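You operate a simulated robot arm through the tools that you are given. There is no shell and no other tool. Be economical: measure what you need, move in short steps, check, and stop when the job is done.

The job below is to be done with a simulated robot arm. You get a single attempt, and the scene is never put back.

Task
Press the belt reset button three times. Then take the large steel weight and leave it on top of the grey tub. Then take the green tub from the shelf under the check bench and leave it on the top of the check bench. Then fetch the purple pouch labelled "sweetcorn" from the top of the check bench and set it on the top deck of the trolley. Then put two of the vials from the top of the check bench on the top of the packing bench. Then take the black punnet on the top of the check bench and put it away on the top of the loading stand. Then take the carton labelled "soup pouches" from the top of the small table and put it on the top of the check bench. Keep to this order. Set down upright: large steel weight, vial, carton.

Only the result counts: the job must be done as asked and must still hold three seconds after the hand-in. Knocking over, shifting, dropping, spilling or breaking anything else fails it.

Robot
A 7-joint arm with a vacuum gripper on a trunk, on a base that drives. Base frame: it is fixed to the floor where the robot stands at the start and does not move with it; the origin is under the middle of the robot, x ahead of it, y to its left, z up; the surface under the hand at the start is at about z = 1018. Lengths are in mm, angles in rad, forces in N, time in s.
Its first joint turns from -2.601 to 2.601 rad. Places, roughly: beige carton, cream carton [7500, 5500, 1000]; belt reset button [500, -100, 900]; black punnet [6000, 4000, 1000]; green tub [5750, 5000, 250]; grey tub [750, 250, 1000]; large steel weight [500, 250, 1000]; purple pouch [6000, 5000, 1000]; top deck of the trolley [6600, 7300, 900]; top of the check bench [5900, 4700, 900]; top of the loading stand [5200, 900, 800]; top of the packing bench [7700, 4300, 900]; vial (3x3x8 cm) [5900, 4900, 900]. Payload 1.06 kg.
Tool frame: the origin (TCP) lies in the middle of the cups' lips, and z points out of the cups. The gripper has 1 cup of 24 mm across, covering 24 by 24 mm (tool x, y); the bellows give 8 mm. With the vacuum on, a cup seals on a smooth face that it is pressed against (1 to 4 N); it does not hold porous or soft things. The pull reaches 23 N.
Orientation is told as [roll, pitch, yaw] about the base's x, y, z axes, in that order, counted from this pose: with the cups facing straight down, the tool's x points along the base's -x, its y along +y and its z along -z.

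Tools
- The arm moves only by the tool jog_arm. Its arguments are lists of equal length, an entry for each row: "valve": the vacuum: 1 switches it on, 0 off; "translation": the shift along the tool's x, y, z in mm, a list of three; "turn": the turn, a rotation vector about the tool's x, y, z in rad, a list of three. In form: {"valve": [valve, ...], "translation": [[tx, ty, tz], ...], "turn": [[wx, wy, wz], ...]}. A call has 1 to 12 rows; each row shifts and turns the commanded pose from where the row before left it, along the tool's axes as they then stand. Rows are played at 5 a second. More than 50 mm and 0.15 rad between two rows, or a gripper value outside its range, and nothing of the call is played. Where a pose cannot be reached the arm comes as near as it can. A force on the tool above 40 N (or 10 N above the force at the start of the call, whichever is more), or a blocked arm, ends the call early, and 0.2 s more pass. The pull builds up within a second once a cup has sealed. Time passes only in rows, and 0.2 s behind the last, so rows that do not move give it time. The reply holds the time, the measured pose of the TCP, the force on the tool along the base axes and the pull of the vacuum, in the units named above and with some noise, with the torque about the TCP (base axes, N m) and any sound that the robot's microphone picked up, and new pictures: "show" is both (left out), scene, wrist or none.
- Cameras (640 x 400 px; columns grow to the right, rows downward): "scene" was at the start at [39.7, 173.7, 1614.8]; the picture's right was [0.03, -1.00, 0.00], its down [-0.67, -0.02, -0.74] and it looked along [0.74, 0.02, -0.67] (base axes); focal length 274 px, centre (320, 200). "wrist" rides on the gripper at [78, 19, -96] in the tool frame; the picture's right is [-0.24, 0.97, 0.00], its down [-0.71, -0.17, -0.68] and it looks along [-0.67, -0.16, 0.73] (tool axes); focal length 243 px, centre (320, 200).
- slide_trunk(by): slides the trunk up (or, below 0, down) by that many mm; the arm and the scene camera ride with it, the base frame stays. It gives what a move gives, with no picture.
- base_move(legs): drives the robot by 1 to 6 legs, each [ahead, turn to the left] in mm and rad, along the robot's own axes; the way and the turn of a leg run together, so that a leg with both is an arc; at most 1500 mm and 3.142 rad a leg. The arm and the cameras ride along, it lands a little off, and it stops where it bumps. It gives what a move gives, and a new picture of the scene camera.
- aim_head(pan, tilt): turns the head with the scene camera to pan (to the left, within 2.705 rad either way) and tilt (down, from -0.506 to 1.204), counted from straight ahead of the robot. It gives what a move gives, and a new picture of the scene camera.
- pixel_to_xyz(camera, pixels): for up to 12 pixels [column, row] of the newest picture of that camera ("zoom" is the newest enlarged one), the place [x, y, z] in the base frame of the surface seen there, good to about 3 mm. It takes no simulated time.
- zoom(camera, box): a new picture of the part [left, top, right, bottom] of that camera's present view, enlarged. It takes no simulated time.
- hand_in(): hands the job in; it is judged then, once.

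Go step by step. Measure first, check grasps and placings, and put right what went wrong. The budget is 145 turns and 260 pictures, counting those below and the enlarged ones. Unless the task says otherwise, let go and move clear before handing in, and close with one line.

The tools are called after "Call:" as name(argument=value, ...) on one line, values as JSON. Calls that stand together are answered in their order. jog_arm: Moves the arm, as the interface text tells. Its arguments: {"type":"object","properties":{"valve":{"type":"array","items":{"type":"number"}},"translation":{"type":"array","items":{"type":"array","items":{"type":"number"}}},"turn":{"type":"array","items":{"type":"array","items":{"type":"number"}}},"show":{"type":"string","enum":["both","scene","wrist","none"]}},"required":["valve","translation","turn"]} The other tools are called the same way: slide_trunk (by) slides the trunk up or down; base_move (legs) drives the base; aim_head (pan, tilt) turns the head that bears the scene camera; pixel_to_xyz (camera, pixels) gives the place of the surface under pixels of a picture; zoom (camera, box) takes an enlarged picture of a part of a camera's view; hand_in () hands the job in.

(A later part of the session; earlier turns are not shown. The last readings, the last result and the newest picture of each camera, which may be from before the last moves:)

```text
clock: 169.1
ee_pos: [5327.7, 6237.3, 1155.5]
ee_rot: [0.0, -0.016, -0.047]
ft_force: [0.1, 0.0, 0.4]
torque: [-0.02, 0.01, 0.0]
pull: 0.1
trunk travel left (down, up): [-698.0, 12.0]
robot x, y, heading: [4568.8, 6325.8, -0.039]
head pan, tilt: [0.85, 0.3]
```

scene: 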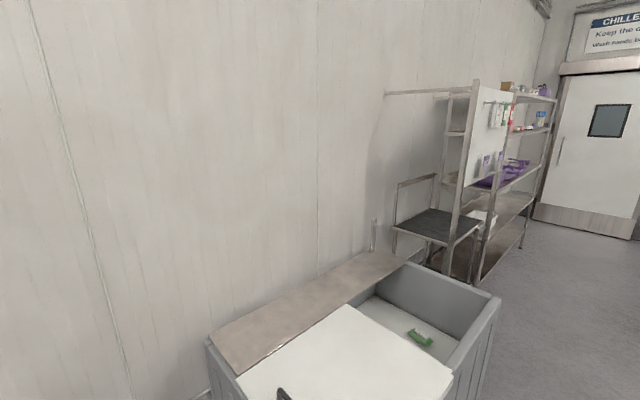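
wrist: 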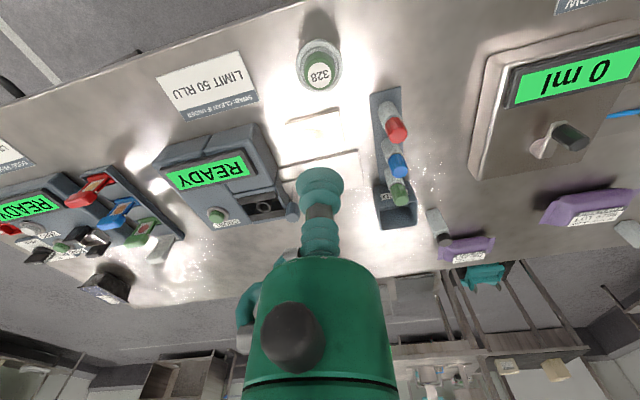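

The drive went well. Continuing east, then south to the NE station, facing the bench corner.

Call:
base_move(legs=[[0, 0.04], [1500, 0], [580, 0], [0, -1.57], [550, 0], [0, -0.9]])

Call:
aim_head(pan=0.1, tilt=0.75)

```text
clock: 188.8
ee_pos: [6054.7, 5347.2, 1155.8]
ee_rot: [0.002, -0.015, -2.451]
ft_force: [0.0, 0.2, 0.2]
torque: [-0.02, -0.02, 0.04]
pull: 0.0
trunk travel left (down, up): [-698.0, 12.0]
robot x, y, heading: [6674.2, 5787.5, -2.44]
head pan, tilt: [0.85, 0.3]
```

scene: 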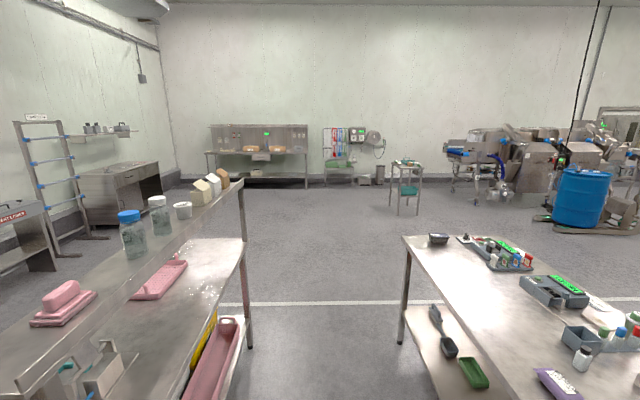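

```text
clock: 189.9
ee_pos: [6054.9, 5345.7, 1156.0]
ee_rot: [-0.001, -0.015, -2.449]
ft_force: [-0.1, -0.3, -0.6]
torque: [-0.01, 0.0, -0.01]
pull: 0.3
trunk travel left (down, up): [-698.0, 12.0]
robot x, y, heading: [6672.8, 5787.3, -2.441]
head pan, tilt: [0.099, 0.75]
```

scene: 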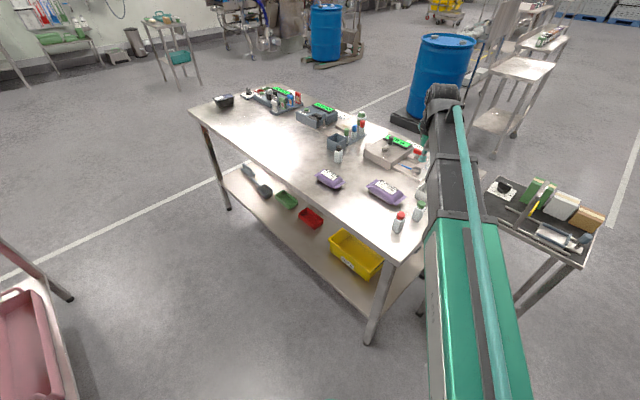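

Both pouches and the vials are well in view. I'll zoom and measure the sweetcorn pouch at (385,190).

Call:
zoom(camera="scene", box=[300, 110, 450, 250])

Call:
zoom(camera="wrist", box=[0, 0, 640, 400])

Call:
pixel_to_xyz(camera="scene", pixels=[[385, 190], [370, 185], [402, 196], [390, 184], [382, 194], [400, 216], [419, 210]])

```text
2.86 times, centred on (375, 180) of scene
```

zoom: 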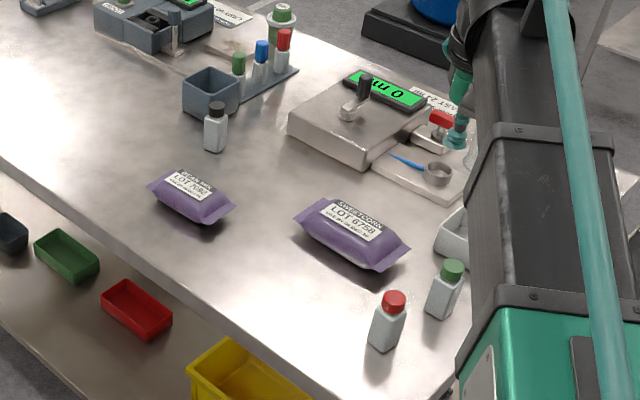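

```text
1.00 times, centred on (320, 200) of wrist (not enlarged: the box is as wide or as high as the picture)
```

zoom: 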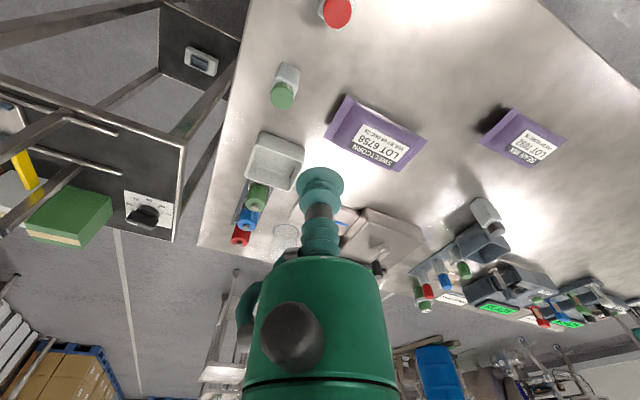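

```text
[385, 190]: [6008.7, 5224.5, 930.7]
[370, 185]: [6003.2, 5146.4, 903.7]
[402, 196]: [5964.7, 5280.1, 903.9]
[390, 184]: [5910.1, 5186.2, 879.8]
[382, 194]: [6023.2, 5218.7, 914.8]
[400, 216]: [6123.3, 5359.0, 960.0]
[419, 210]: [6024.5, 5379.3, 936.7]
```

Call:
pixel_to_xyz(camera="zoom", pixels=[[375, 133], [350, 122], [405, 143], [330, 150], [425, 140], [380, 145], [370, 115], [365, 125], [345, 95], [400, 170], [282, 97], [338, 14]])

```text
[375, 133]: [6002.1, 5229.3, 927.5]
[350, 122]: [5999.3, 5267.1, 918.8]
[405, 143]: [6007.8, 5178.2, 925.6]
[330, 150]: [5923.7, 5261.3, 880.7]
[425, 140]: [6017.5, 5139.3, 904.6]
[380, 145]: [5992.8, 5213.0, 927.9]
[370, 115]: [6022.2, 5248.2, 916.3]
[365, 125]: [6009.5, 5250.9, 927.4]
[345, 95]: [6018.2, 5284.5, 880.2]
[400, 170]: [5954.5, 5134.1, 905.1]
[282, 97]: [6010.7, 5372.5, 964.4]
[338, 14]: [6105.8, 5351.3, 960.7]
```

The pouch top centre is about (5988,5212,928). I'll move over it and down to 20 mm above.

Call:
jog_arm(valve=[0, 0, 0, 0, 0, 0, 0, 0, 0], translation=[[-34, 15, 0], [-34, 15, 0], [-34, 15, 0], [-32, 15, 0], [0, 0, 45], [0, 0, 45], [0, 0, 45], [0, 0, 40], [0, 0, 30]], turn=[[0, 0, 0], [0, 0, 0], [0, 0, 0], [0, 0, 0], [0, 0, 0], [0, 0, 0], [0, 0, 0], [0, 0, 0], [0, 0, 0]])

```text
clock: 191.9
ee_pos: [5987.2, 5213.4, 950.7]
ee_rot: [-0.001, -0.016, -2.452]
ft_force: [-1.2, 0.3, 0.6]
torque: [0.0, -0.01, -0.04]
pull: 0.0
trunk travel left (down, up): [-698.0, 12.0]
robot x, y, heading: [6677.3, 5786.5, -2.443]
head pan, tilt: [0.099, 0.75]
```

scene: 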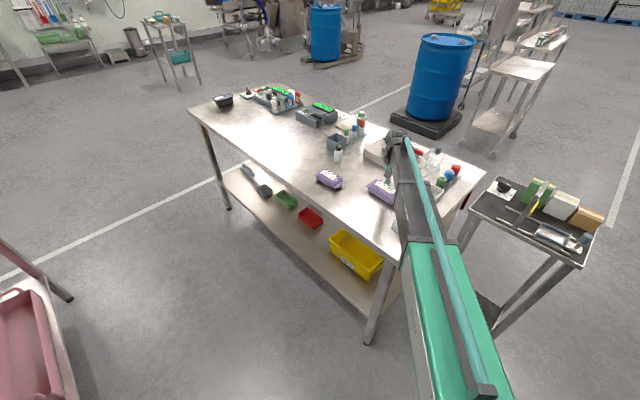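
wrist: 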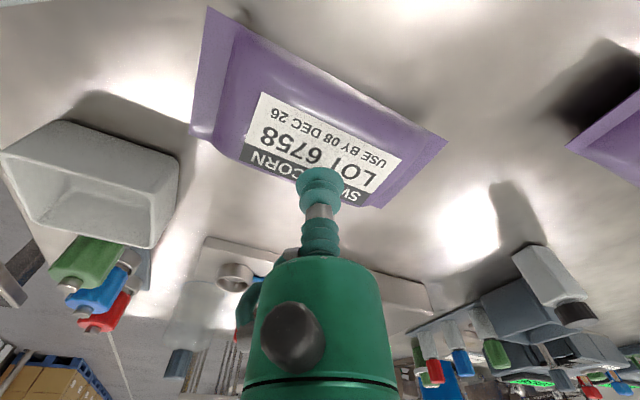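

The cup is over the label, but the forearm passes above the red and green vials. I'll check its height there first.

Call:
pixel_to_xyz(camera="scene", pixels=[[405, 145], [408, 165], [410, 185], [412, 205], [415, 230], [400, 200], [396, 225], [430, 220]])

Call:
zoom(camera="scene", box=[360, 120, 480, 250])

```text
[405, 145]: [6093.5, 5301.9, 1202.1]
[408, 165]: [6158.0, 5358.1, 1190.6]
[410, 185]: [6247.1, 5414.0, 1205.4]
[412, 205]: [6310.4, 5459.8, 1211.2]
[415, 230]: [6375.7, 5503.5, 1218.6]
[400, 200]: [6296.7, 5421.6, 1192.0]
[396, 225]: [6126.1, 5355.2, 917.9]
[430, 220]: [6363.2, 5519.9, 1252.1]
```

```text
3.08 times, centred on (420, 185) of scene
```

zoom: 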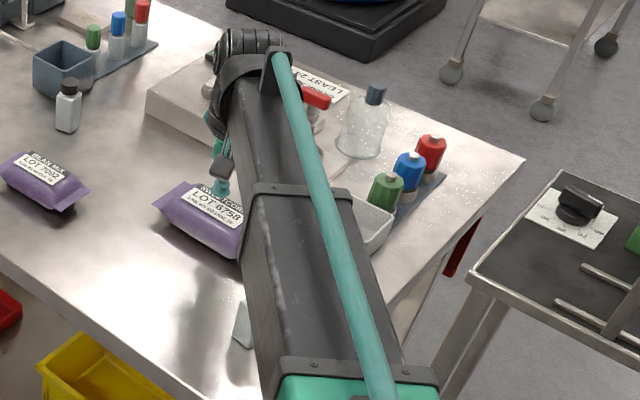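

The forearm top is about 1200, well above the vials at 965. Descending with vacuum.

Call:
jog_arm(valve=[1, 1, 1, 1, 1, 1, 1], translation=[[0, 0, 12], [0, 0, 6], [0, 0, 3], [0, 0, 3], [0, 0, 2], [0, 0, 0], [0, 0, 0]], turn=[[0, 0, 0], [0, 0, 0], [0, 0, 0], [0, 0, 0], [0, 0, 0], [0, 0, 0], [0, 0, 0]], show="wrist")

```text
clock: 193.5
ee_pos: [5985.9, 5211.5, 926.7]
ee_rot: [0.0, -0.015, -2.453]
ft_force: [-1.3, -0.2, -0.3]
torque: [0.09, -0.06, -0.01]
pull: 22.8
trunk travel left (down, up): [-698.0, 12.0]
robot x, y, heading: [6676.0, 5784.3, -2.444]
head pan, tilt: [0.099, 0.75]
```

wrist: 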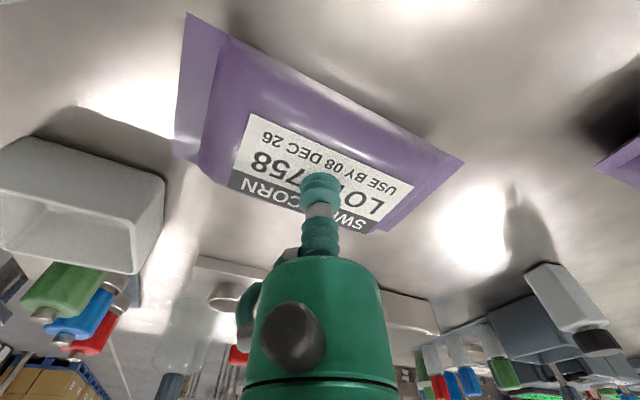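

Sealed on the pouch (pull 22.8 N). Lifting.

Call:
jog_arm(valve=[1, 1, 1, 1, 1, 1, 1, 1], translation=[[0, 0, -5], [0, 0, -15], [0, 0, -30], [0, 0, -40], [0, 0, -45], [0, 0, -45], [0, 0, -40], [0, 0, 0]], turn=[[0, 0, 0], [0, 0, 0], [0, 0, 0], [0, 0, 0], [0, 0, 0], [0, 0, 0], [0, 0, 0], [0, 0, 0]])

```text
clock: 195.3
ee_pos: [5987.4, 5214.7, 1148.2]
ee_rot: [-0.002, -0.016, -2.452]
ft_force: [0.1, -0.2, -3.2]
torque: [0.0, 0.01, 0.0]
pull: 23.2
trunk travel left (down, up): [-698.0, 12.0]
robot x, y, heading: [6675.6, 5787.0, -2.441]
head pan, tilt: [0.099, 0.75]
```

scene: 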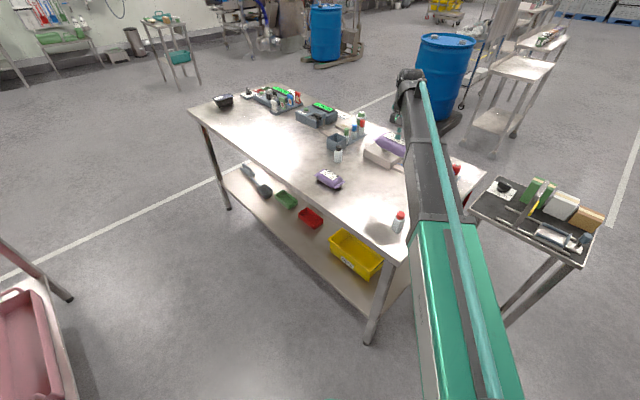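
wrist: 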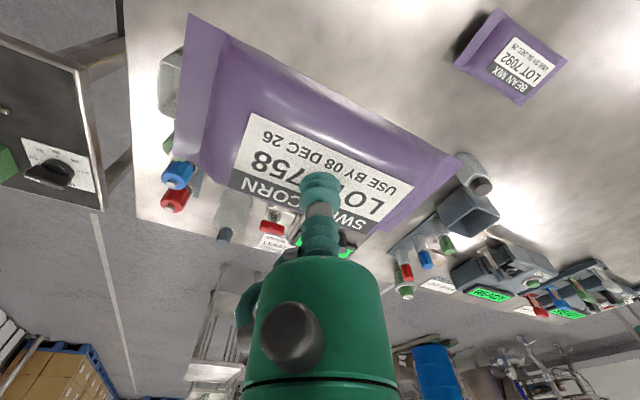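

The pouch is held (3.2 N). I'll retract the arm, then turn and drive toward the trolley.

Call:
jog_arm(valve=[1, 1, 1, 1, 1, 1], translation=[[35, 0, 0], [35, 0, 0], [35, 0, 0], [35, 0, 0], [35, 0, 0], [0, 0, 0]], turn=[[0, 0, 0], [0, 0, 0], [0, 0, 0], [0, 0, 0], [0, 0, 0], [0, 0, 0]], show="none")

Call:
base_move(legs=[[0, -2.084], [450, 0], [0, -0.187]])

Call:
aim_head(pan=0.0, tilt=0.45)

```text
clock: 196.7
ee_pos: [6123.6, 5323.5, 1142.2]
ee_rot: [0.0, -0.017, -2.453]
ft_force: [-0.1, 0.5, -2.0]
torque: [-0.04, 0.05, -0.03]
pull: 22.8
trunk travel left (down, up): [-698.0, 12.0]
robot x, y, heading: [6671.0, 5785.8, -2.44]
head pan, tilt: [0.099, 0.75]
```

```text
clock: 205.0
ee_pos: [6558.7, 6948.9, 1142.6]
ee_rot: [0.0, -0.016, 1.588]
ft_force: [-0.2, -0.1, -2.3]
torque: [-0.05, 0.03, -0.02]
pull: 22.6
trunk travel left (down, up): [-698.0, 12.0]
robot x, y, heading: [6581.2, 6227.9, 1.597]
head pan, tilt: [0.099, 0.75]
```

scene: 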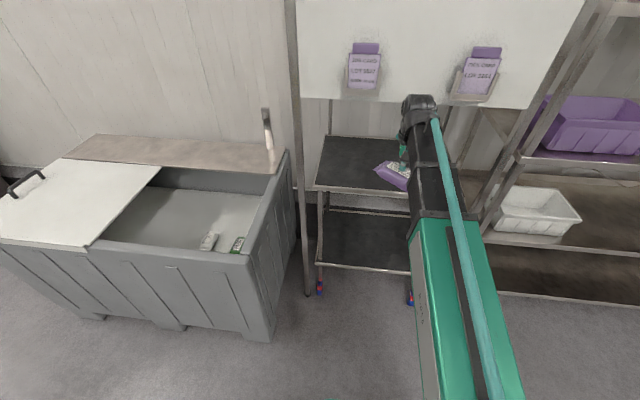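

```text
clock: 205.8
ee_pos: [6559.3, 6947.4, 1142.0]
ee_rot: [0.0, -0.016, 1.587]
ft_force: [0.3, 0.2, -2.8]
torque: [0.02, 0.04, 0.01]
pull: 22.8
trunk travel left (down, up): [-698.0, 12.0]
robot x, y, heading: [6579.1, 6231.5, 1.597]
head pan, tilt: [0.0, 0.45]
```

scene: 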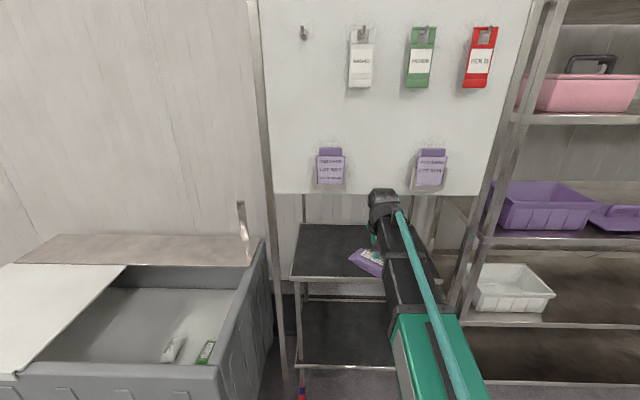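

Call:
pixel_to_xyz(camera="scene", pixels=[[290, 190], [340, 185], [480, 190], [300, 275], [300, 228], [350, 277], [345, 230], [330, 250], [330, 165], [440, 280], [275, 230], [300, 205]])

```text
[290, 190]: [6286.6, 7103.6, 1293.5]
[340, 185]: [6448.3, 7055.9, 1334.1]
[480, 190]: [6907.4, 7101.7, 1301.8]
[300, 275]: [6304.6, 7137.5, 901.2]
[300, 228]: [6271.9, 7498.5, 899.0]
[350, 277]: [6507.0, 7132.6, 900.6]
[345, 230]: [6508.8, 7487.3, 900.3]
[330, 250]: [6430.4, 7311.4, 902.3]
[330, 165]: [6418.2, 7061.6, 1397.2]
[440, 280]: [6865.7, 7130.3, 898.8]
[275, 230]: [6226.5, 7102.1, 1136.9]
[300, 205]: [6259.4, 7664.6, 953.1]
```

The board's bottom is at z≈1290 and the deck is x 6270–6870, y 7132–7500, z 900. I'll lower the trunk 160 mm so the arm passes under the board, then drive in 200 mm.

Call:
slide_trunk(by=-160)

Call:
base_move(legs=[[200, 0]])

```text
clock: 207.6
ee_pos: [6558.8, 6949.4, 983.5]
ee_rot: [0.001, -0.017, 1.588]
ft_force: [-0.3, 0.3, -2.4]
torque: [0.01, 0.0, 0.0]
pull: 22.4
trunk travel left (down, up): [-538.0, 172.0]
robot x, y, heading: [6578.3, 6228.4, 1.596]
head pan, tilt: [0.0, 0.45]
```

```text
clock: 209.2
ee_pos: [6557.1, 7149.3, 981.1]
ee_rot: [0.001, -0.017, 1.585]
ft_force: [0.1, -0.1, -2.2]
torque: [0.0, 0.01, 0.02]
pull: 23.0
trunk travel left (down, up): [-538.0, 172.0]
robot x, y, heading: [6574.7, 6430.3, 1.595]
head pan, tilt: [0.0, 0.45]
```

scene: 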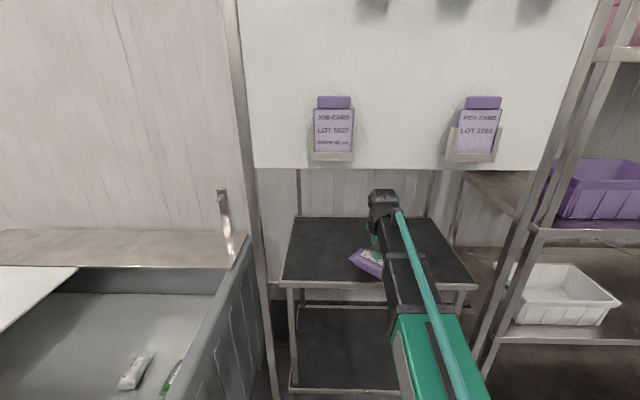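

We're under the board with clearance. Extending 140 mm and lowering near the deck.

Call:
jog_arm(valve=[1, 1, 1, 1, 1, 1, 1], translation=[[-35, 0, 0], [-35, 0, 0], [-35, 0, 0], [-35, 0, 0], [0, 0, 15], [0, 0, 8], [0, 0, 0]], turn=[[0, 0, 0], [0, 0, 0], [0, 0, 0], [0, 0, 0], [0, 0, 0], [0, 0, 0], [0, 0, 0]])

```text
clock: 210.8
ee_pos: [6555.1, 7287.8, 963.2]
ee_rot: [0.0, -0.016, 1.584]
ft_force: [1.1, -1.1, -2.8]
torque: [0.0, -0.03, -0.04]
pull: 22.9
trunk travel left (down, up): [-538.0, 172.0]
robot x, y, heading: [6574.1, 6427.5, 1.598]
head pan, tilt: [0.0, 0.45]
```

scene: 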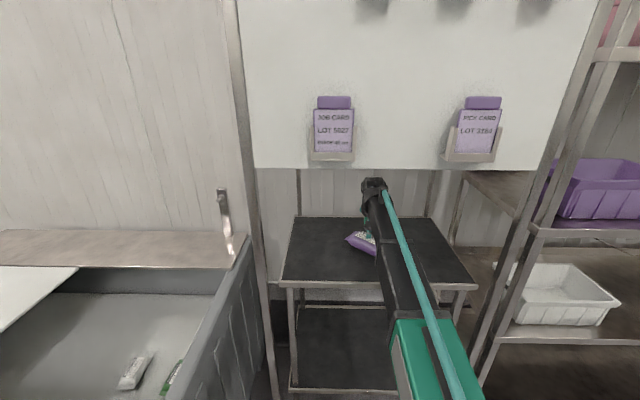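
wrist: 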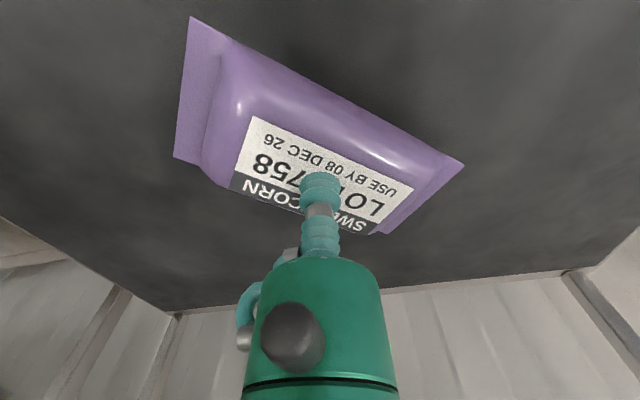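

Call:
jog_arm(valve=[1, 1, 1, 1, 1, 1], translation=[[0, 0, 6], [0, 0, 4], [0, 0, 3], [0, 0, 2], [0, 0, 2], [0, 0, 0]], turn=[[0, 0, 0], [0, 0, 0], [0, 0, 0], [0, 0, 0], [0, 0, 0], [0, 0, 0]], show="none")

```text
clock: 212.2
ee_pos: [6554.7, 7290.0, 945.4]
ee_rot: [0.001, -0.019, 1.583]
ft_force: [0.3, 6.8, 14.8]
torque: [-0.2, 0.02, 0.04]
pull: 23.1
trunk travel left (down, up): [-538.0, 172.0]
robot x, y, heading: [6573.0, 6427.2, 1.593]
head pan, tilt: [0.0, 0.45]
```

Contact (15 N). Easing, releasing, rising 40 mm and retracting.

Call:
jog_arm(valve=[1, 0, 0, 0, 0, 0, 0, 0, 0, 0, 0], translation=[[0, 0, -3], [0, 0, 0], [0, 0, 0], [0, 0, 0], [0, 0, -5], [0, 0, -15], [0, 0, -15], [35, 0, 0], [35, 0, 0], [35, 0, 0], [35, 0, 0]], turn=[[0, 0, 0], [0, 0, 0], [0, 0, 0], [0, 0, 0], [0, 0, 0], [0, 0, 0], [0, 0, 0], [0, 0, 0], [0, 0, 0], [0, 0, 0], [0, 0, 0]])

```text
clock: 214.6
ee_pos: [6556.5, 7147.6, 981.0]
ee_rot: [0.0, -0.018, 1.583]
ft_force: [-0.8, -0.6, -0.4]
torque: [-0.01, -0.02, 0.02]
pull: 0.0
trunk travel left (down, up): [-538.0, 172.0]
robot x, y, heading: [6570.0, 6431.2, 1.591]
head pan, tilt: [0.0, 0.45]
```

scene: 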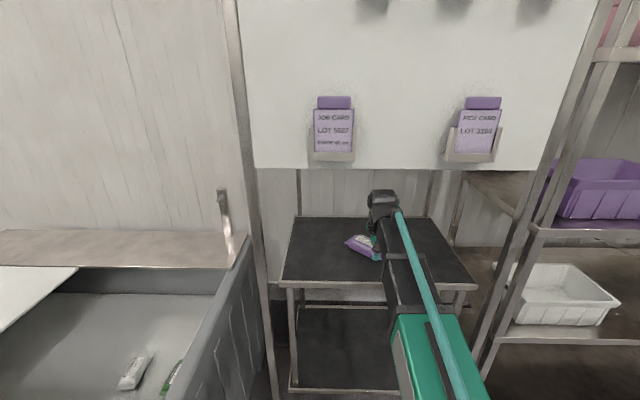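
wrist: 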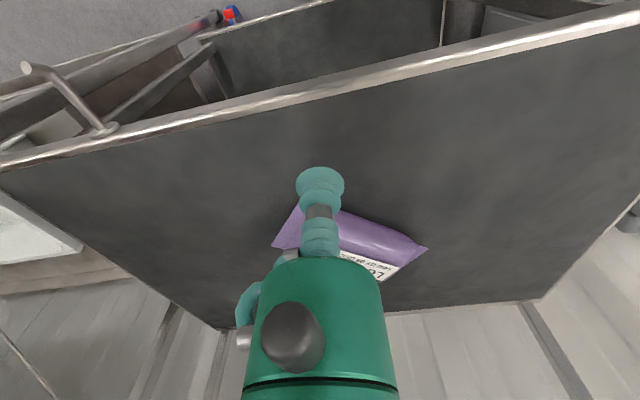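

The pouch lies on the trolley deck. I'll back out straight, raise the trunk and look toward the packing bench.

Call:
base_move(legs=[[-640, 0]])

Call:
slide_trunk(by=165)

Call:
aim_head(pan=-2.2, tilt=0.5)

```text
clock: 218.2
ee_pos: [6571.7, 6512.6, 981.8]
ee_rot: [0.001, -0.015, 1.579]
ft_force: [1.0, -0.3, 0.0]
torque: [0.01, 0.01, 0.01]
pull: 0.0
trunk travel left (down, up): [-538.0, 172.0]
robot x, y, heading: [6583.6, 5794.0, 1.589]
head pan, tilt: [0.0, 0.45]
```

scene: 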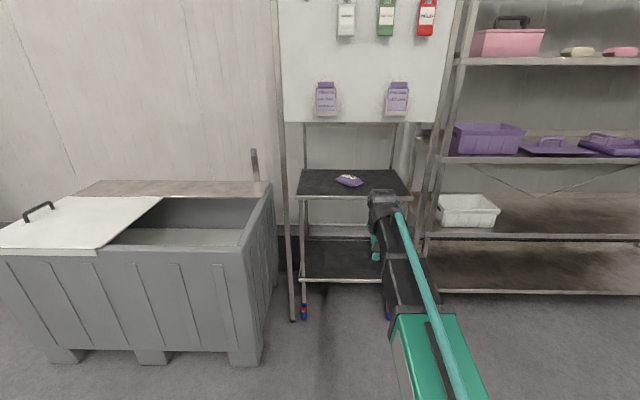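

```text
clock: 220.1
ee_pos: [6572.9, 6512.2, 1146.4]
ee_rot: [-0.001, -0.014, 1.579]
ft_force: [0.3, 0.0, 0.7]
torque: [-0.02, 0.02, -0.06]
pull: 0.1
trunk travel left (down, up): [-703.0, 7.0]
robot x, y, heading: [6585.2, 5792.7, 1.589]
head pan, tilt: [0.0, 0.45]
```

```text
clock: 222.1
ee_pos: [6571.4, 6512.8, 1145.9]
ee_rot: [0.0, -0.016, 1.58]
ft_force: [-0.2, -0.3, 0.1]
torque: [-0.04, 0.02, 0.04]
pull: 0.0
trunk travel left (down, up): [-703.0, 7.0]
robot x, y, heading: [6587.3, 5791.7, 1.588]
head pan, tilt: [-2.201, 0.499]
```

scene: 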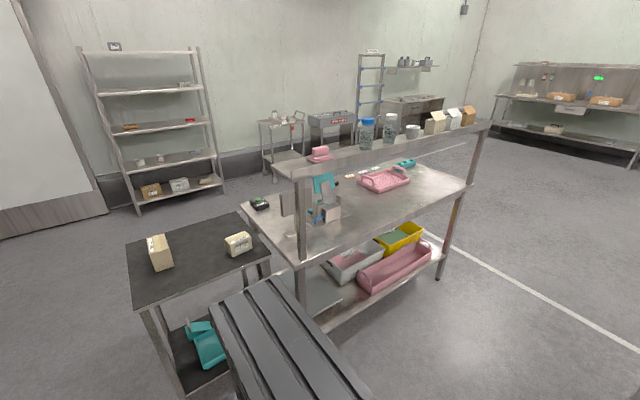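

I see the small table with two cartons (160,250) and (238,242), and the packing bench with an over-shelf. Measuring.

Call:
pixel_to_xyz(camera="scene", pixels=[[300, 178], [480, 128], [285, 165], [488, 122], [300, 262], [473, 187], [245, 205], [350, 220], [420, 195], [400, 160], [330, 245], [390, 215]])

Call:
zoom(camera="scene", box=[120, 120, 500, 300])

Call:
pixel_to_xyz(camera="scene", pixels=[[158, 240], [165, 255], [238, 238], [240, 246], [128, 245], [240, 215], [270, 258], [145, 305], [170, 130], [460, 200], [445, 280], [310, 310]])

```text
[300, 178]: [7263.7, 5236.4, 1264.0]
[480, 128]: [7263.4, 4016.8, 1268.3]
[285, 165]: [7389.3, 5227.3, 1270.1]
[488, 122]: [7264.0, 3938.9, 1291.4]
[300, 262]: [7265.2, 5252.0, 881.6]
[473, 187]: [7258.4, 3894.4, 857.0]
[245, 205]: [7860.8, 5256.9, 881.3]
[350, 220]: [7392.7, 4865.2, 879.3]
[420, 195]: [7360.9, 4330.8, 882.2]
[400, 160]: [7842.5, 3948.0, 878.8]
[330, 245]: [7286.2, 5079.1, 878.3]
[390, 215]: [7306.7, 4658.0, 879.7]
```

```text
1.68 times, centred on (310, 210) of scene
```

zoom: 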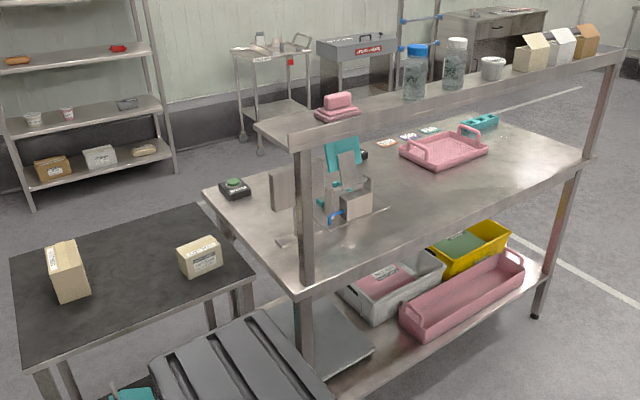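

```text
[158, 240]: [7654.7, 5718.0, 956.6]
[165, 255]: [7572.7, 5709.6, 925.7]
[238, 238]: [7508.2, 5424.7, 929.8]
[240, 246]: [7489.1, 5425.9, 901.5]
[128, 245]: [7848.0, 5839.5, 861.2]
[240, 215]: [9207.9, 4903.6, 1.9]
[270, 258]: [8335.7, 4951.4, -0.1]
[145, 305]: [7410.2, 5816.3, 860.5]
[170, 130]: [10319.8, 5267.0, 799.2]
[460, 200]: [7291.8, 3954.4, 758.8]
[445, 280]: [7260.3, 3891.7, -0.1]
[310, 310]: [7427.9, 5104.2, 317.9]
```

The packing bench spans x 7260–7900, y 3895–5255, z 880, with an over-shelf at z≈1265 along its west edge. From a station at about (6650,4800) I can reach both the vials and the packing bench, so I'll go there.

Call:
base_move(legs=[[0, -3.095], [990, 0], [0, -2.43]])

Call:
aim_head(pan=0.0, tilt=0.75)

Call:
zoom(camera="wrist", box=[0, 0, 640, 400])

```text
clock: 240.2
ee_pos: [6157.2, 5330.5, 1147.0]
ee_rot: [0.001, -0.014, 2.338]
ft_force: [0.4, 0.9, -0.1]
torque: [-0.01, 0.03, 0.0]
pull: 0.1
trunk travel left (down, up): [-703.0, 7.0]
robot x, y, heading: [6666.4, 4817.4, 2.346]
head pan, tilt: [-2.201, 0.499]
```

scene: 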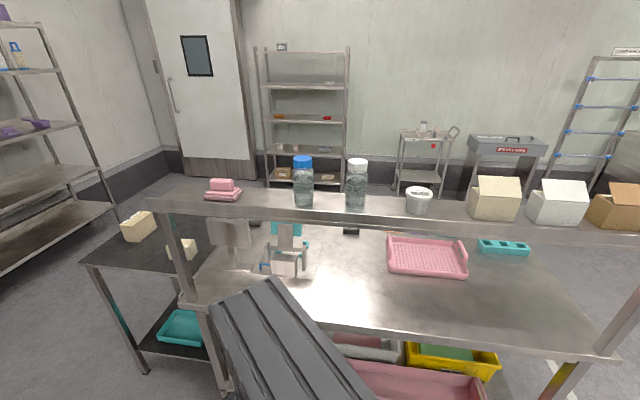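

```text
clock: 242.3
ee_pos: [6157.4, 5330.7, 1146.8]
ee_rot: [0.0, -0.016, 2.339]
ft_force: [-0.8, -0.1, -0.1]
torque: [-0.02, 0.01, 0.01]
pull: 0.0
trunk travel left (down, up): [-703.0, 7.0]
robot x, y, heading: [6665.7, 4817.4, 2.351]
head pan, tilt: [0.0, 0.75]
```

scene: 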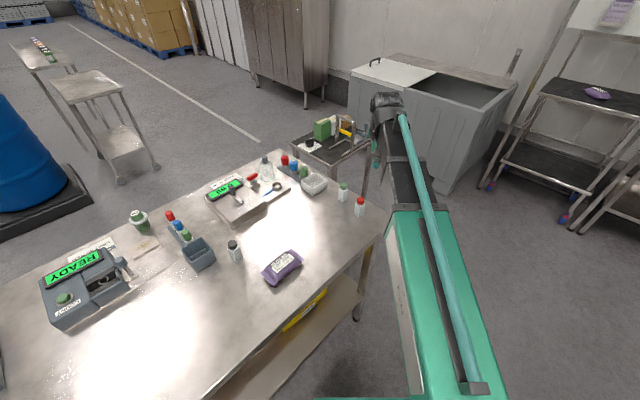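

```text
1.00 times, centred on (320, 200) of wrist (not enlarged: the box is as wide or as high as the picture)
```

zoom: 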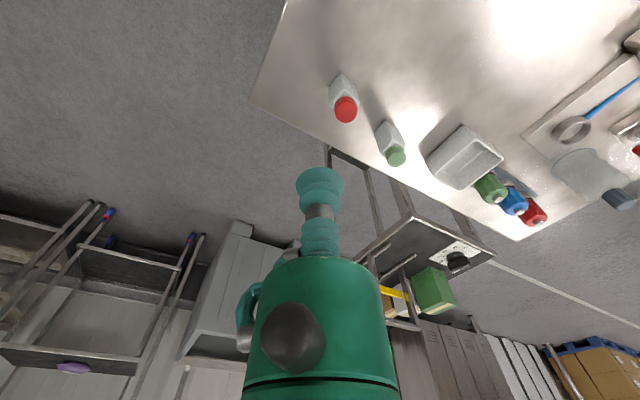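

Red cap at wrist (347,110), green cap at (397,157). Measuring.

Call:
pixel_to_xyz(camera="wrist", pixels=[[347, 111], [339, 111], [354, 111], [347, 104], [347, 118], [397, 158], [390, 158], [404, 158], [397, 151], [397, 165]])

Call:
zoom(camera="wrist", box=[310, 60, 420, 180])

```text
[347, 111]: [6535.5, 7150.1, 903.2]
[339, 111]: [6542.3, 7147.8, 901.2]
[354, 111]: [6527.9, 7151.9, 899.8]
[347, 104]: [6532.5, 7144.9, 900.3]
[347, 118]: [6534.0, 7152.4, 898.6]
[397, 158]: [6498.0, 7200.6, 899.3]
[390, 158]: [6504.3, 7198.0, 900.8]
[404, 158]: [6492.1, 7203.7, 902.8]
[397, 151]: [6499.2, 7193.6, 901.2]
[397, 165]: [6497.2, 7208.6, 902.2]
```

```text
3.33 times, centred on (365, 120) of wrist
```

zoom: 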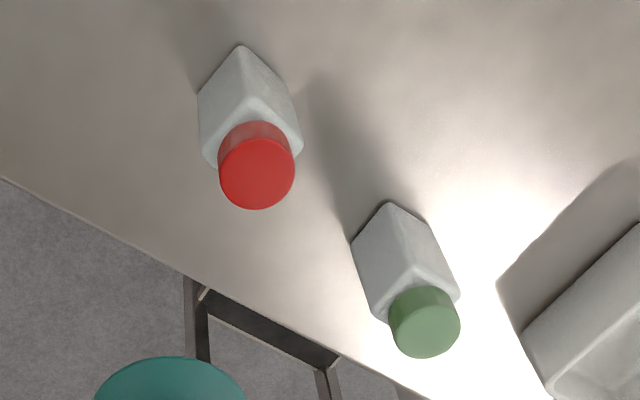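

The wrist picture used was stale, so I'll query the zoom picture instead: red cap centre (257,174), green (425,325).

Call:
pixel_to_xyz(camera="zoom", pixels=[[257, 174], [232, 174], [282, 174], [257, 155], [257, 195], [425, 325], [402, 325], [448, 325], [425, 308], [425, 345]])

```text
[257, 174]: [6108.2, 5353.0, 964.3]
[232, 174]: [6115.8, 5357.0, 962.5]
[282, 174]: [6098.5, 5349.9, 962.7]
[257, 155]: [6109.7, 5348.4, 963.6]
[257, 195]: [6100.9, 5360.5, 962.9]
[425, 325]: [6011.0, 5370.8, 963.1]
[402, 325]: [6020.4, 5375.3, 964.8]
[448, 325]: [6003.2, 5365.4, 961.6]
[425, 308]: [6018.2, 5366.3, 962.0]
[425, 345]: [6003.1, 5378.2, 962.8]
```

Red cap centre (6107,5354,963). Moving over it and down.

Call:
jog_arm(valve=[0, 0, 0, 0, 0, 0], translation=[[-25, 10, 0], [-24, 10, 0], [0, 0, 45], [0, 0, 45], [0, 0, 45], [0, 0, 25]], turn=[[0, 0, 0], [0, 0, 0], [0, 0, 0], [0, 0, 0], [0, 0, 0], [0, 0, 0]], show="wrist")

```text
clock: 243.7
ee_pos: [6105.8, 5353.5, 985.9]
ee_rot: [0.0, -0.017, 2.338]
ft_force: [0.1, -0.5, 0.5]
torque: [-0.01, 0.01, 0.01]
pull: 0.0
trunk travel left (down, up): [-703.0, 7.0]
robot x, y, heading: [6662.3, 4819.9, 2.341]
head pan, tilt: [0.0, 0.75]
```

wrist: 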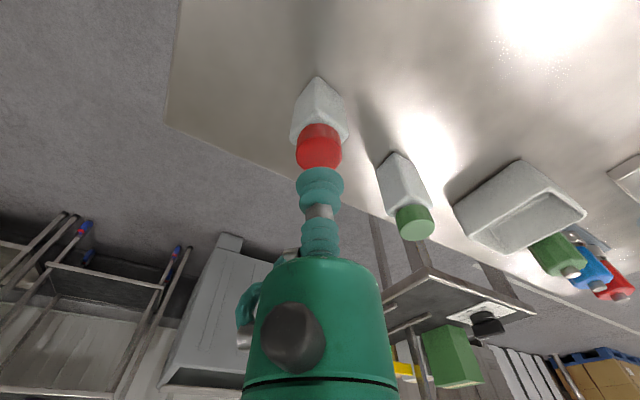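

Well aligned at (319,155). Descending with vacuum.

Call:
jog_arm(valve=[1, 1, 1, 1, 1, 1, 1], translation=[[0, 0, 12], [0, 0, 6], [0, 0, 3], [0, 0, 2], [0, 0, 2], [0, 0, 0], [0, 0, 0]], turn=[[0, 0, 0], [0, 0, 0], [0, 0, 0], [0, 0, 0], [0, 0, 0], [0, 0, 0], [0, 0, 0]], show="wrist")

```text
clock: 245.3
ee_pos: [6105.3, 5354.8, 961.9]
ee_rot: [0.0, -0.016, 2.339]
ft_force: [-0.9, 0.6, 1.0]
torque: [-0.04, -0.03, 0.0]
pull: 23.1
trunk travel left (down, up): [-703.0, 7.0]
robot x, y, heading: [6666.9, 4817.1, 2.35]
head pan, tilt: [0.0, 0.75]
```

wrist: 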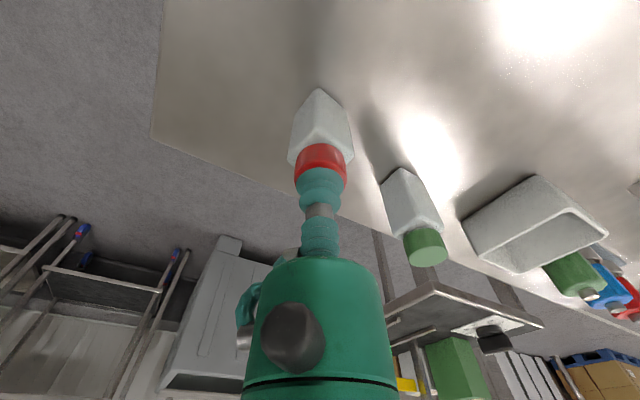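

Sealed. Lift, retract, then turn to face south along the aisle.

Call:
jog_arm(valve=[1, 1, 1, 1, 1, 1, 1, 1, 1, 1], translation=[[0, 0, -5], [0, 0, -15], [0, 0, -30], [0, 0, -40], [0, 0, -45], [0, 0, -45], [35, 0, 0], [35, 0, 0], [30, 0, 0], [0, 0, 0]], turn=[[0, 0, 0], [0, 0, 0], [0, 0, 0], [0, 0, 0], [0, 0, 0], [0, 0, 0], [0, 0, 0], [0, 0, 0], [0, 0, 0], [0, 0, 0]], show="wrist")

Call:
base_move(legs=[[0, 2.36]])

Call:
aim_head(pan=1.2, tilt=0.6)

```text
clock: 247.5
ee_pos: [6179.0, 5283.1, 1141.1]
ee_rot: [-0.001, -0.016, 2.338]
ft_force: [0.2, 0.4, -1.0]
torque: [-0.01, 0.01, 0.0]
pull: 22.8
trunk travel left (down, up): [-703.0, 7.0]
robot x, y, heading: [6663.6, 4819.9, 2.353]
head pan, tilt: [0.0, 0.75]
```

wrist: 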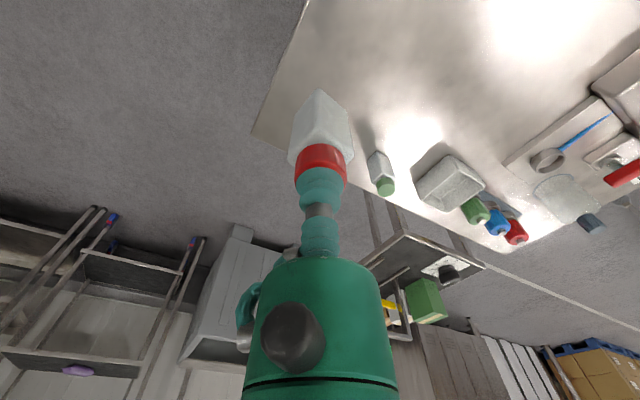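

```text
clock: 253.5
ee_pos: [6677.5, 4148.0, 1140.5]
ee_rot: [0.0, -0.016, -1.586]
ft_force: [0.6, 0.2, -0.6]
torque: [0.03, 0.03, -0.02]
pull: 22.5
trunk travel left (down, up): [-703.0, 7.0]
robot x, y, heading: [6661.6, 4815.8, -1.577]
head pan, tilt: [0.0, 0.75]
```

scene: 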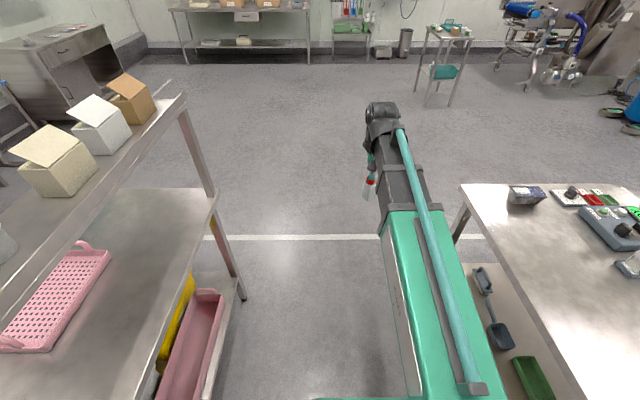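

```text
clock: 254.9
ee_pos: [6677.8, 4147.0, 1141.3]
ee_rot: [0.001, -0.015, -1.586]
ft_force: [0.1, 0.7, -1.4]
torque: [0.01, -0.01, -0.02]
pull: 22.7
trunk travel left (down, up): [-703.0, 7.0]
robot x, y, heading: [6663.0, 4819.4, -1.576]
head pan, tilt: [1.201, 0.6]
```

scene: 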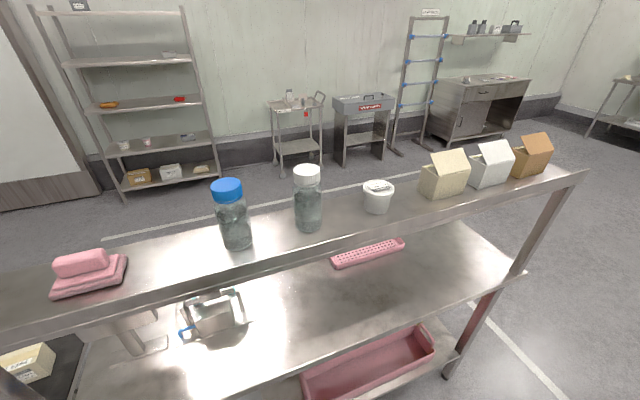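

The vial is held. I'll measure the over-shelf's lower lip and the free bench area.

Call:
pixel_to_xyz(camera="scene", pixels=[[300, 255], [300, 262], [420, 218], [420, 225], [320, 320], [380, 300], [300, 340], [245, 330], [350, 265], [280, 290], [450, 285], [200, 330]])

Call:
zoom(camera="scene", box=[80, 180, 540, 400])

```text
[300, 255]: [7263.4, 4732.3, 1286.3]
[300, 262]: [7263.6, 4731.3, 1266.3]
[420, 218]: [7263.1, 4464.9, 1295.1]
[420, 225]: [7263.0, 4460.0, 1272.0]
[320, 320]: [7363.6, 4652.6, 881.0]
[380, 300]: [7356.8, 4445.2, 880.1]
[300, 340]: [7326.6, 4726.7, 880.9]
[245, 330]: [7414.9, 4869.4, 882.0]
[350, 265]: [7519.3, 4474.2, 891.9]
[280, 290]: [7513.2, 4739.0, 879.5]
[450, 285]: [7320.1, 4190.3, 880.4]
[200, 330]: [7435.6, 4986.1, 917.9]
```

```text
1.39 times, centred on (310, 290) of scene
```

zoom: 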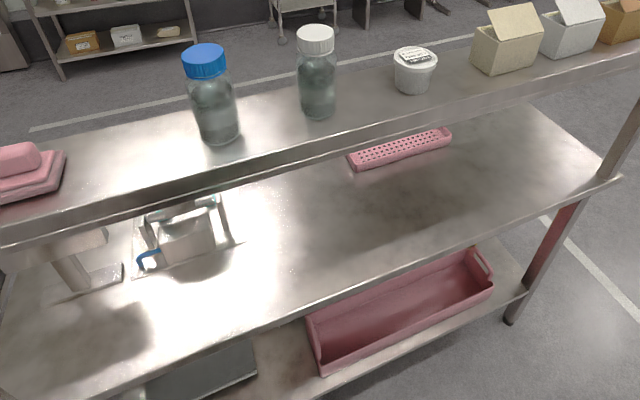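

The lip bottom is about 1255 and the bench is free for x 7300–7500, y 4200–4850. Lowering the trunk 155 mm and swinging in under the shelf.

Call:
slide_trunk(by=-155)

Call:
base_move(legs=[[0, 1.36]])

Call:
aim_head(pan=0.1, tilt=0.65)

```text
clock: 256.7
ee_pos: [6678.8, 4147.8, 986.5]
ee_rot: [0.002, -0.015, -1.588]
ft_force: [0.8, -0.5, -0.5]
torque: [0.06, 0.02, 0.01]
pull: 22.8
trunk travel left (down, up): [-548.0, 162.0]
robot x, y, heading: [6662.3, 4820.5, -1.579]
head pan, tilt: [1.201, 0.6]
```

```text
clock: 260.4
ee_pos: [7319.5, 4679.3, 986.8]
ee_rot: [-0.001, -0.016, -0.248]
ft_force: [0.4, 0.1, -0.3]
torque: [-0.02, -0.02, -0.01]
pull: 22.9
trunk travel left (down, up): [-548.0, 162.0]
robot x, y, heading: [6660.7, 4816.4, -0.238]
head pan, tilt: [1.201, 0.6]
```

scene: 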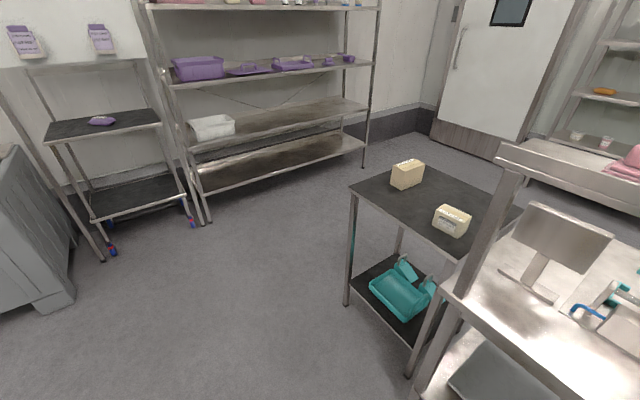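

```text
clock: 261.7
ee_pos: [7318.1, 4679.5, 986.6]
ee_rot: [0.0, -0.016, -0.249]
ft_force: [0.2, 1.2, -1.4]
torque: [0.01, 0.03, 0.01]
pull: 23.5
trunk travel left (down, up): [-548.0, 162.0]
robot x, y, heading: [6659.0, 4823.2, -0.241]
head pan, tilt: [0.099, 0.649]
```

scene: 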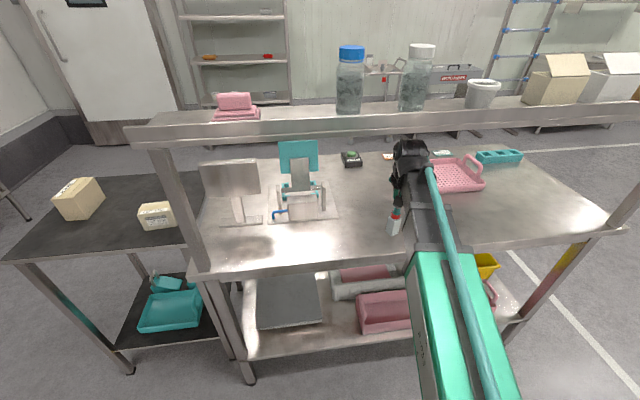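

Clear under the shelf, with the vial at (395,225). Extending 70 mm and lowering.

Call:
jog_arm(valve=[1, 1, 1, 1, 1, 1, 1, 1], translation=[[-35, 0, 0], [-35, 0, 0], [0, 0, 10], [0, 0, 6], [0, 0, 3], [0, 0, 2], [0, 0, 2], [0, 0, 0]], turn=[[0, 0, 0], [0, 0, 0], [0, 0, 0], [0, 0, 0], [0, 0, 0], [0, 0, 0], [0, 0, 0], [0, 0, 0]])

```text
clock: 263.5
ee_pos: [7387.1, 4662.4, 965.0]
ee_rot: [0.001, -0.016, -0.248]
ft_force: [0.2, -0.8, -0.9]
torque: [-0.05, 0.02, -0.01]
pull: 22.9
trunk travel left (down, up): [-548.0, 162.0]
robot x, y, heading: [6662.2, 4820.2, -0.237]
head pan, tilt: [0.099, 0.649]
```

scene: 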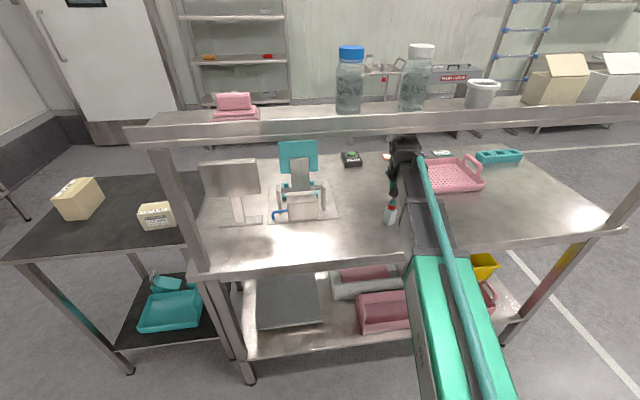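
wrist: 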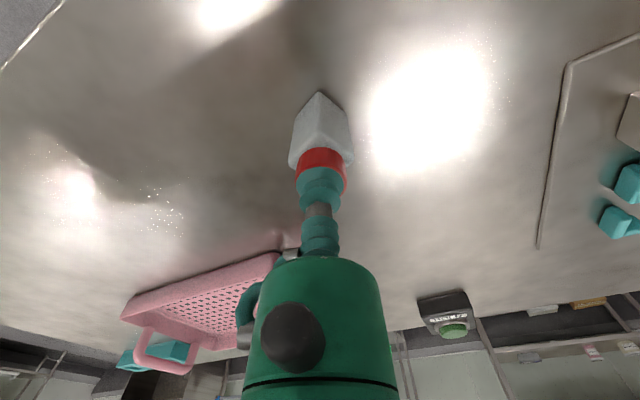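

Call:
jog_arm(valve=[1, 1, 1], translation=[[0, 0, 2], [0, 0, 1], [0, 0, 0]], turn=[[0, 0, 0], [0, 0, 0], [0, 0, 0]], show="none")

```text
clock: 264.3
ee_pos: [7387.2, 4662.2, 962.7]
ee_rot: [0.001, -0.018, -0.25]
ft_force: [1.5, -0.7, 5.6]
torque: [-0.01, 0.0, 0.01]
pull: 22.9
trunk travel left (down, up): [-548.0, 162.0]
robot x, y, heading: [6659.8, 4820.1, -0.234]
head pan, tilt: [0.099, 0.649]
```

Touching down at 5.6 N. Release, rise 25 mm and retract.

Call:
jog_arm(valve=[0, 0, 0, 0, 0, 0, 0, 0, 0], translation=[[0, 0, 0], [0, 0, 0], [0, 0, 0], [0, 0, 0], [0, 0, -3], [0, 0, -10], [0, 0, -12], [35, 0, 0], [35, 0, 0]], turn=[[0, 0, 0], [0, 0, 0], [0, 0, 0], [0, 0, 0], [0, 0, 0], [0, 0, 0], [0, 0, 0], [0, 0, 0], [0, 0, 0]])

```text
clock: 266.3
ee_pos: [7317.0, 4680.2, 986.0]
ee_rot: [0.001, -0.015, -0.249]
ft_force: [-0.2, -0.3, 0.0]
torque: [0.0, -0.01, 0.03]
pull: 0.0
trunk travel left (down, up): [-548.0, 162.0]
robot x, y, heading: [6664.3, 4816.2, -0.236]
head pan, tilt: [0.099, 0.649]
```

scene: 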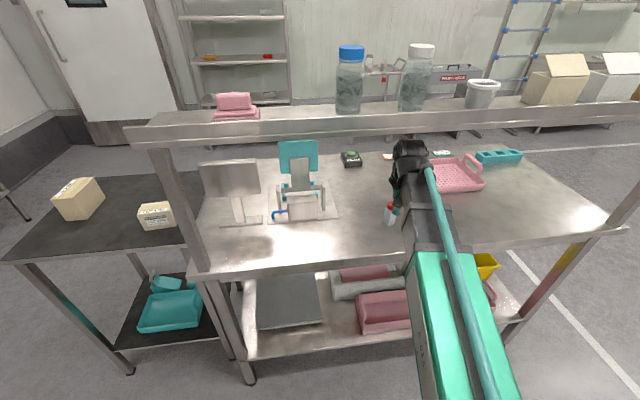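
wrist: 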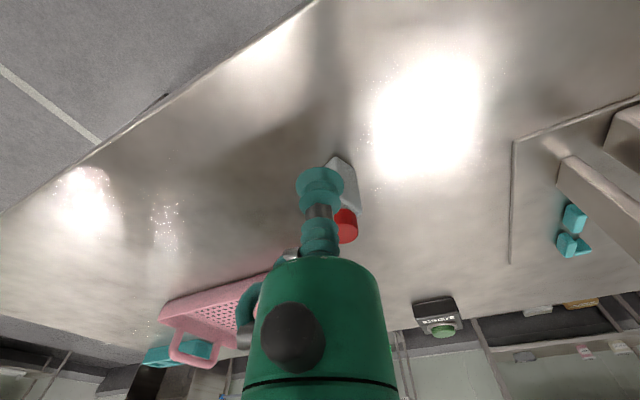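

The vial stands upright at (391,215). Swinging back out to the south, raising the trunk, and turning to the green-capped vial.

Call:
base_move(legs=[[0, -1.34]])

Call:
slide_trunk(by=155)

Call:
base_move(legs=[[0, -2.277]])

Call:
zoom(camera="wrist", box=[160, 0, 480, 200])

```text
clock: 270.0
ee_pos: [6669.5, 4148.3, 986.4]
ee_rot: [0.001, -0.016, -1.601]
ft_force: [0.2, 0.4, -0.3]
torque: [0.01, -0.01, 0.02]
pull: 0.1
trunk travel left (down, up): [-548.0, 162.0]
robot x, y, heading: [6663.8, 4819.1, -1.592]
head pan, tilt: [0.099, 0.649]
```

scene: 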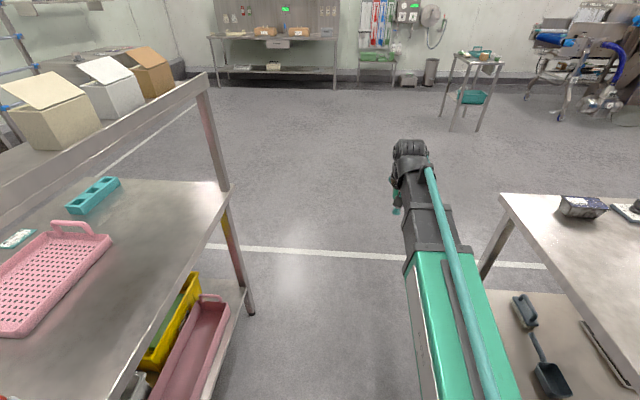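

```text
clock: 271.8
ee_pos: [6669.3, 4147.8, 1141.1]
ee_rot: [0.0, -0.016, -1.599]
ft_force: [0.3, 0.7, -0.9]
torque: [0.02, 0.01, -0.02]
pull: 0.1
trunk travel left (down, up): [-703.0, 7.0]
robot x, y, heading: [6661.7, 4820.8, -1.584]
head pan, tilt: [0.099, 0.649]
```

```text
clock: 277.7
ee_pos: [6160.4, 5263.7, 1140.2]
ee_rot: [0.002, -0.016, 2.379]
ft_force: [0.4, -0.3, -0.3]
torque: [0.01, 0.04, 0.02]
pull: 0.0
trunk travel left (down, up): [-703.0, 7.0]
robot x, y, heading: [6664.8, 4821.6, 2.393]
head pan, tilt: [0.099, 0.649]
```

scene: 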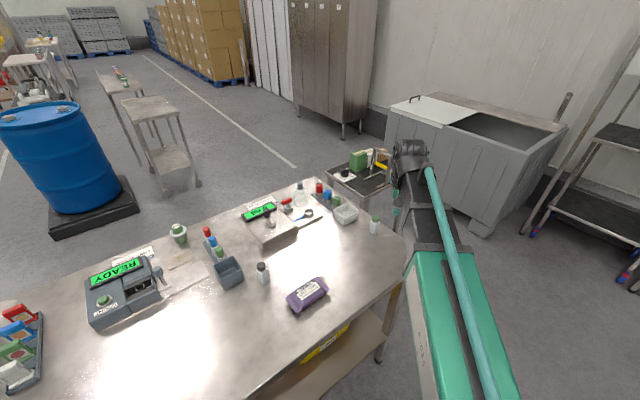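

```text
2.00 times, centred on (320, 100) of wrist
```

zoom: 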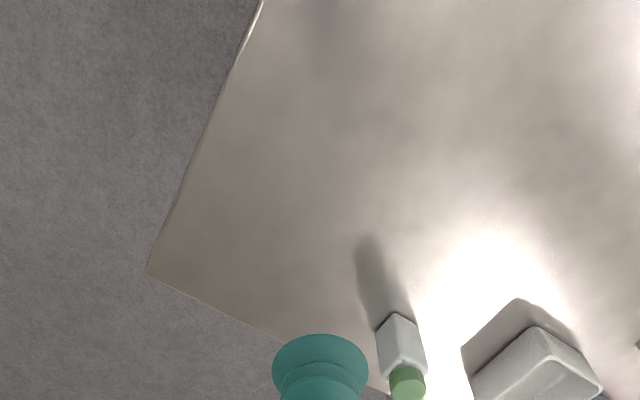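

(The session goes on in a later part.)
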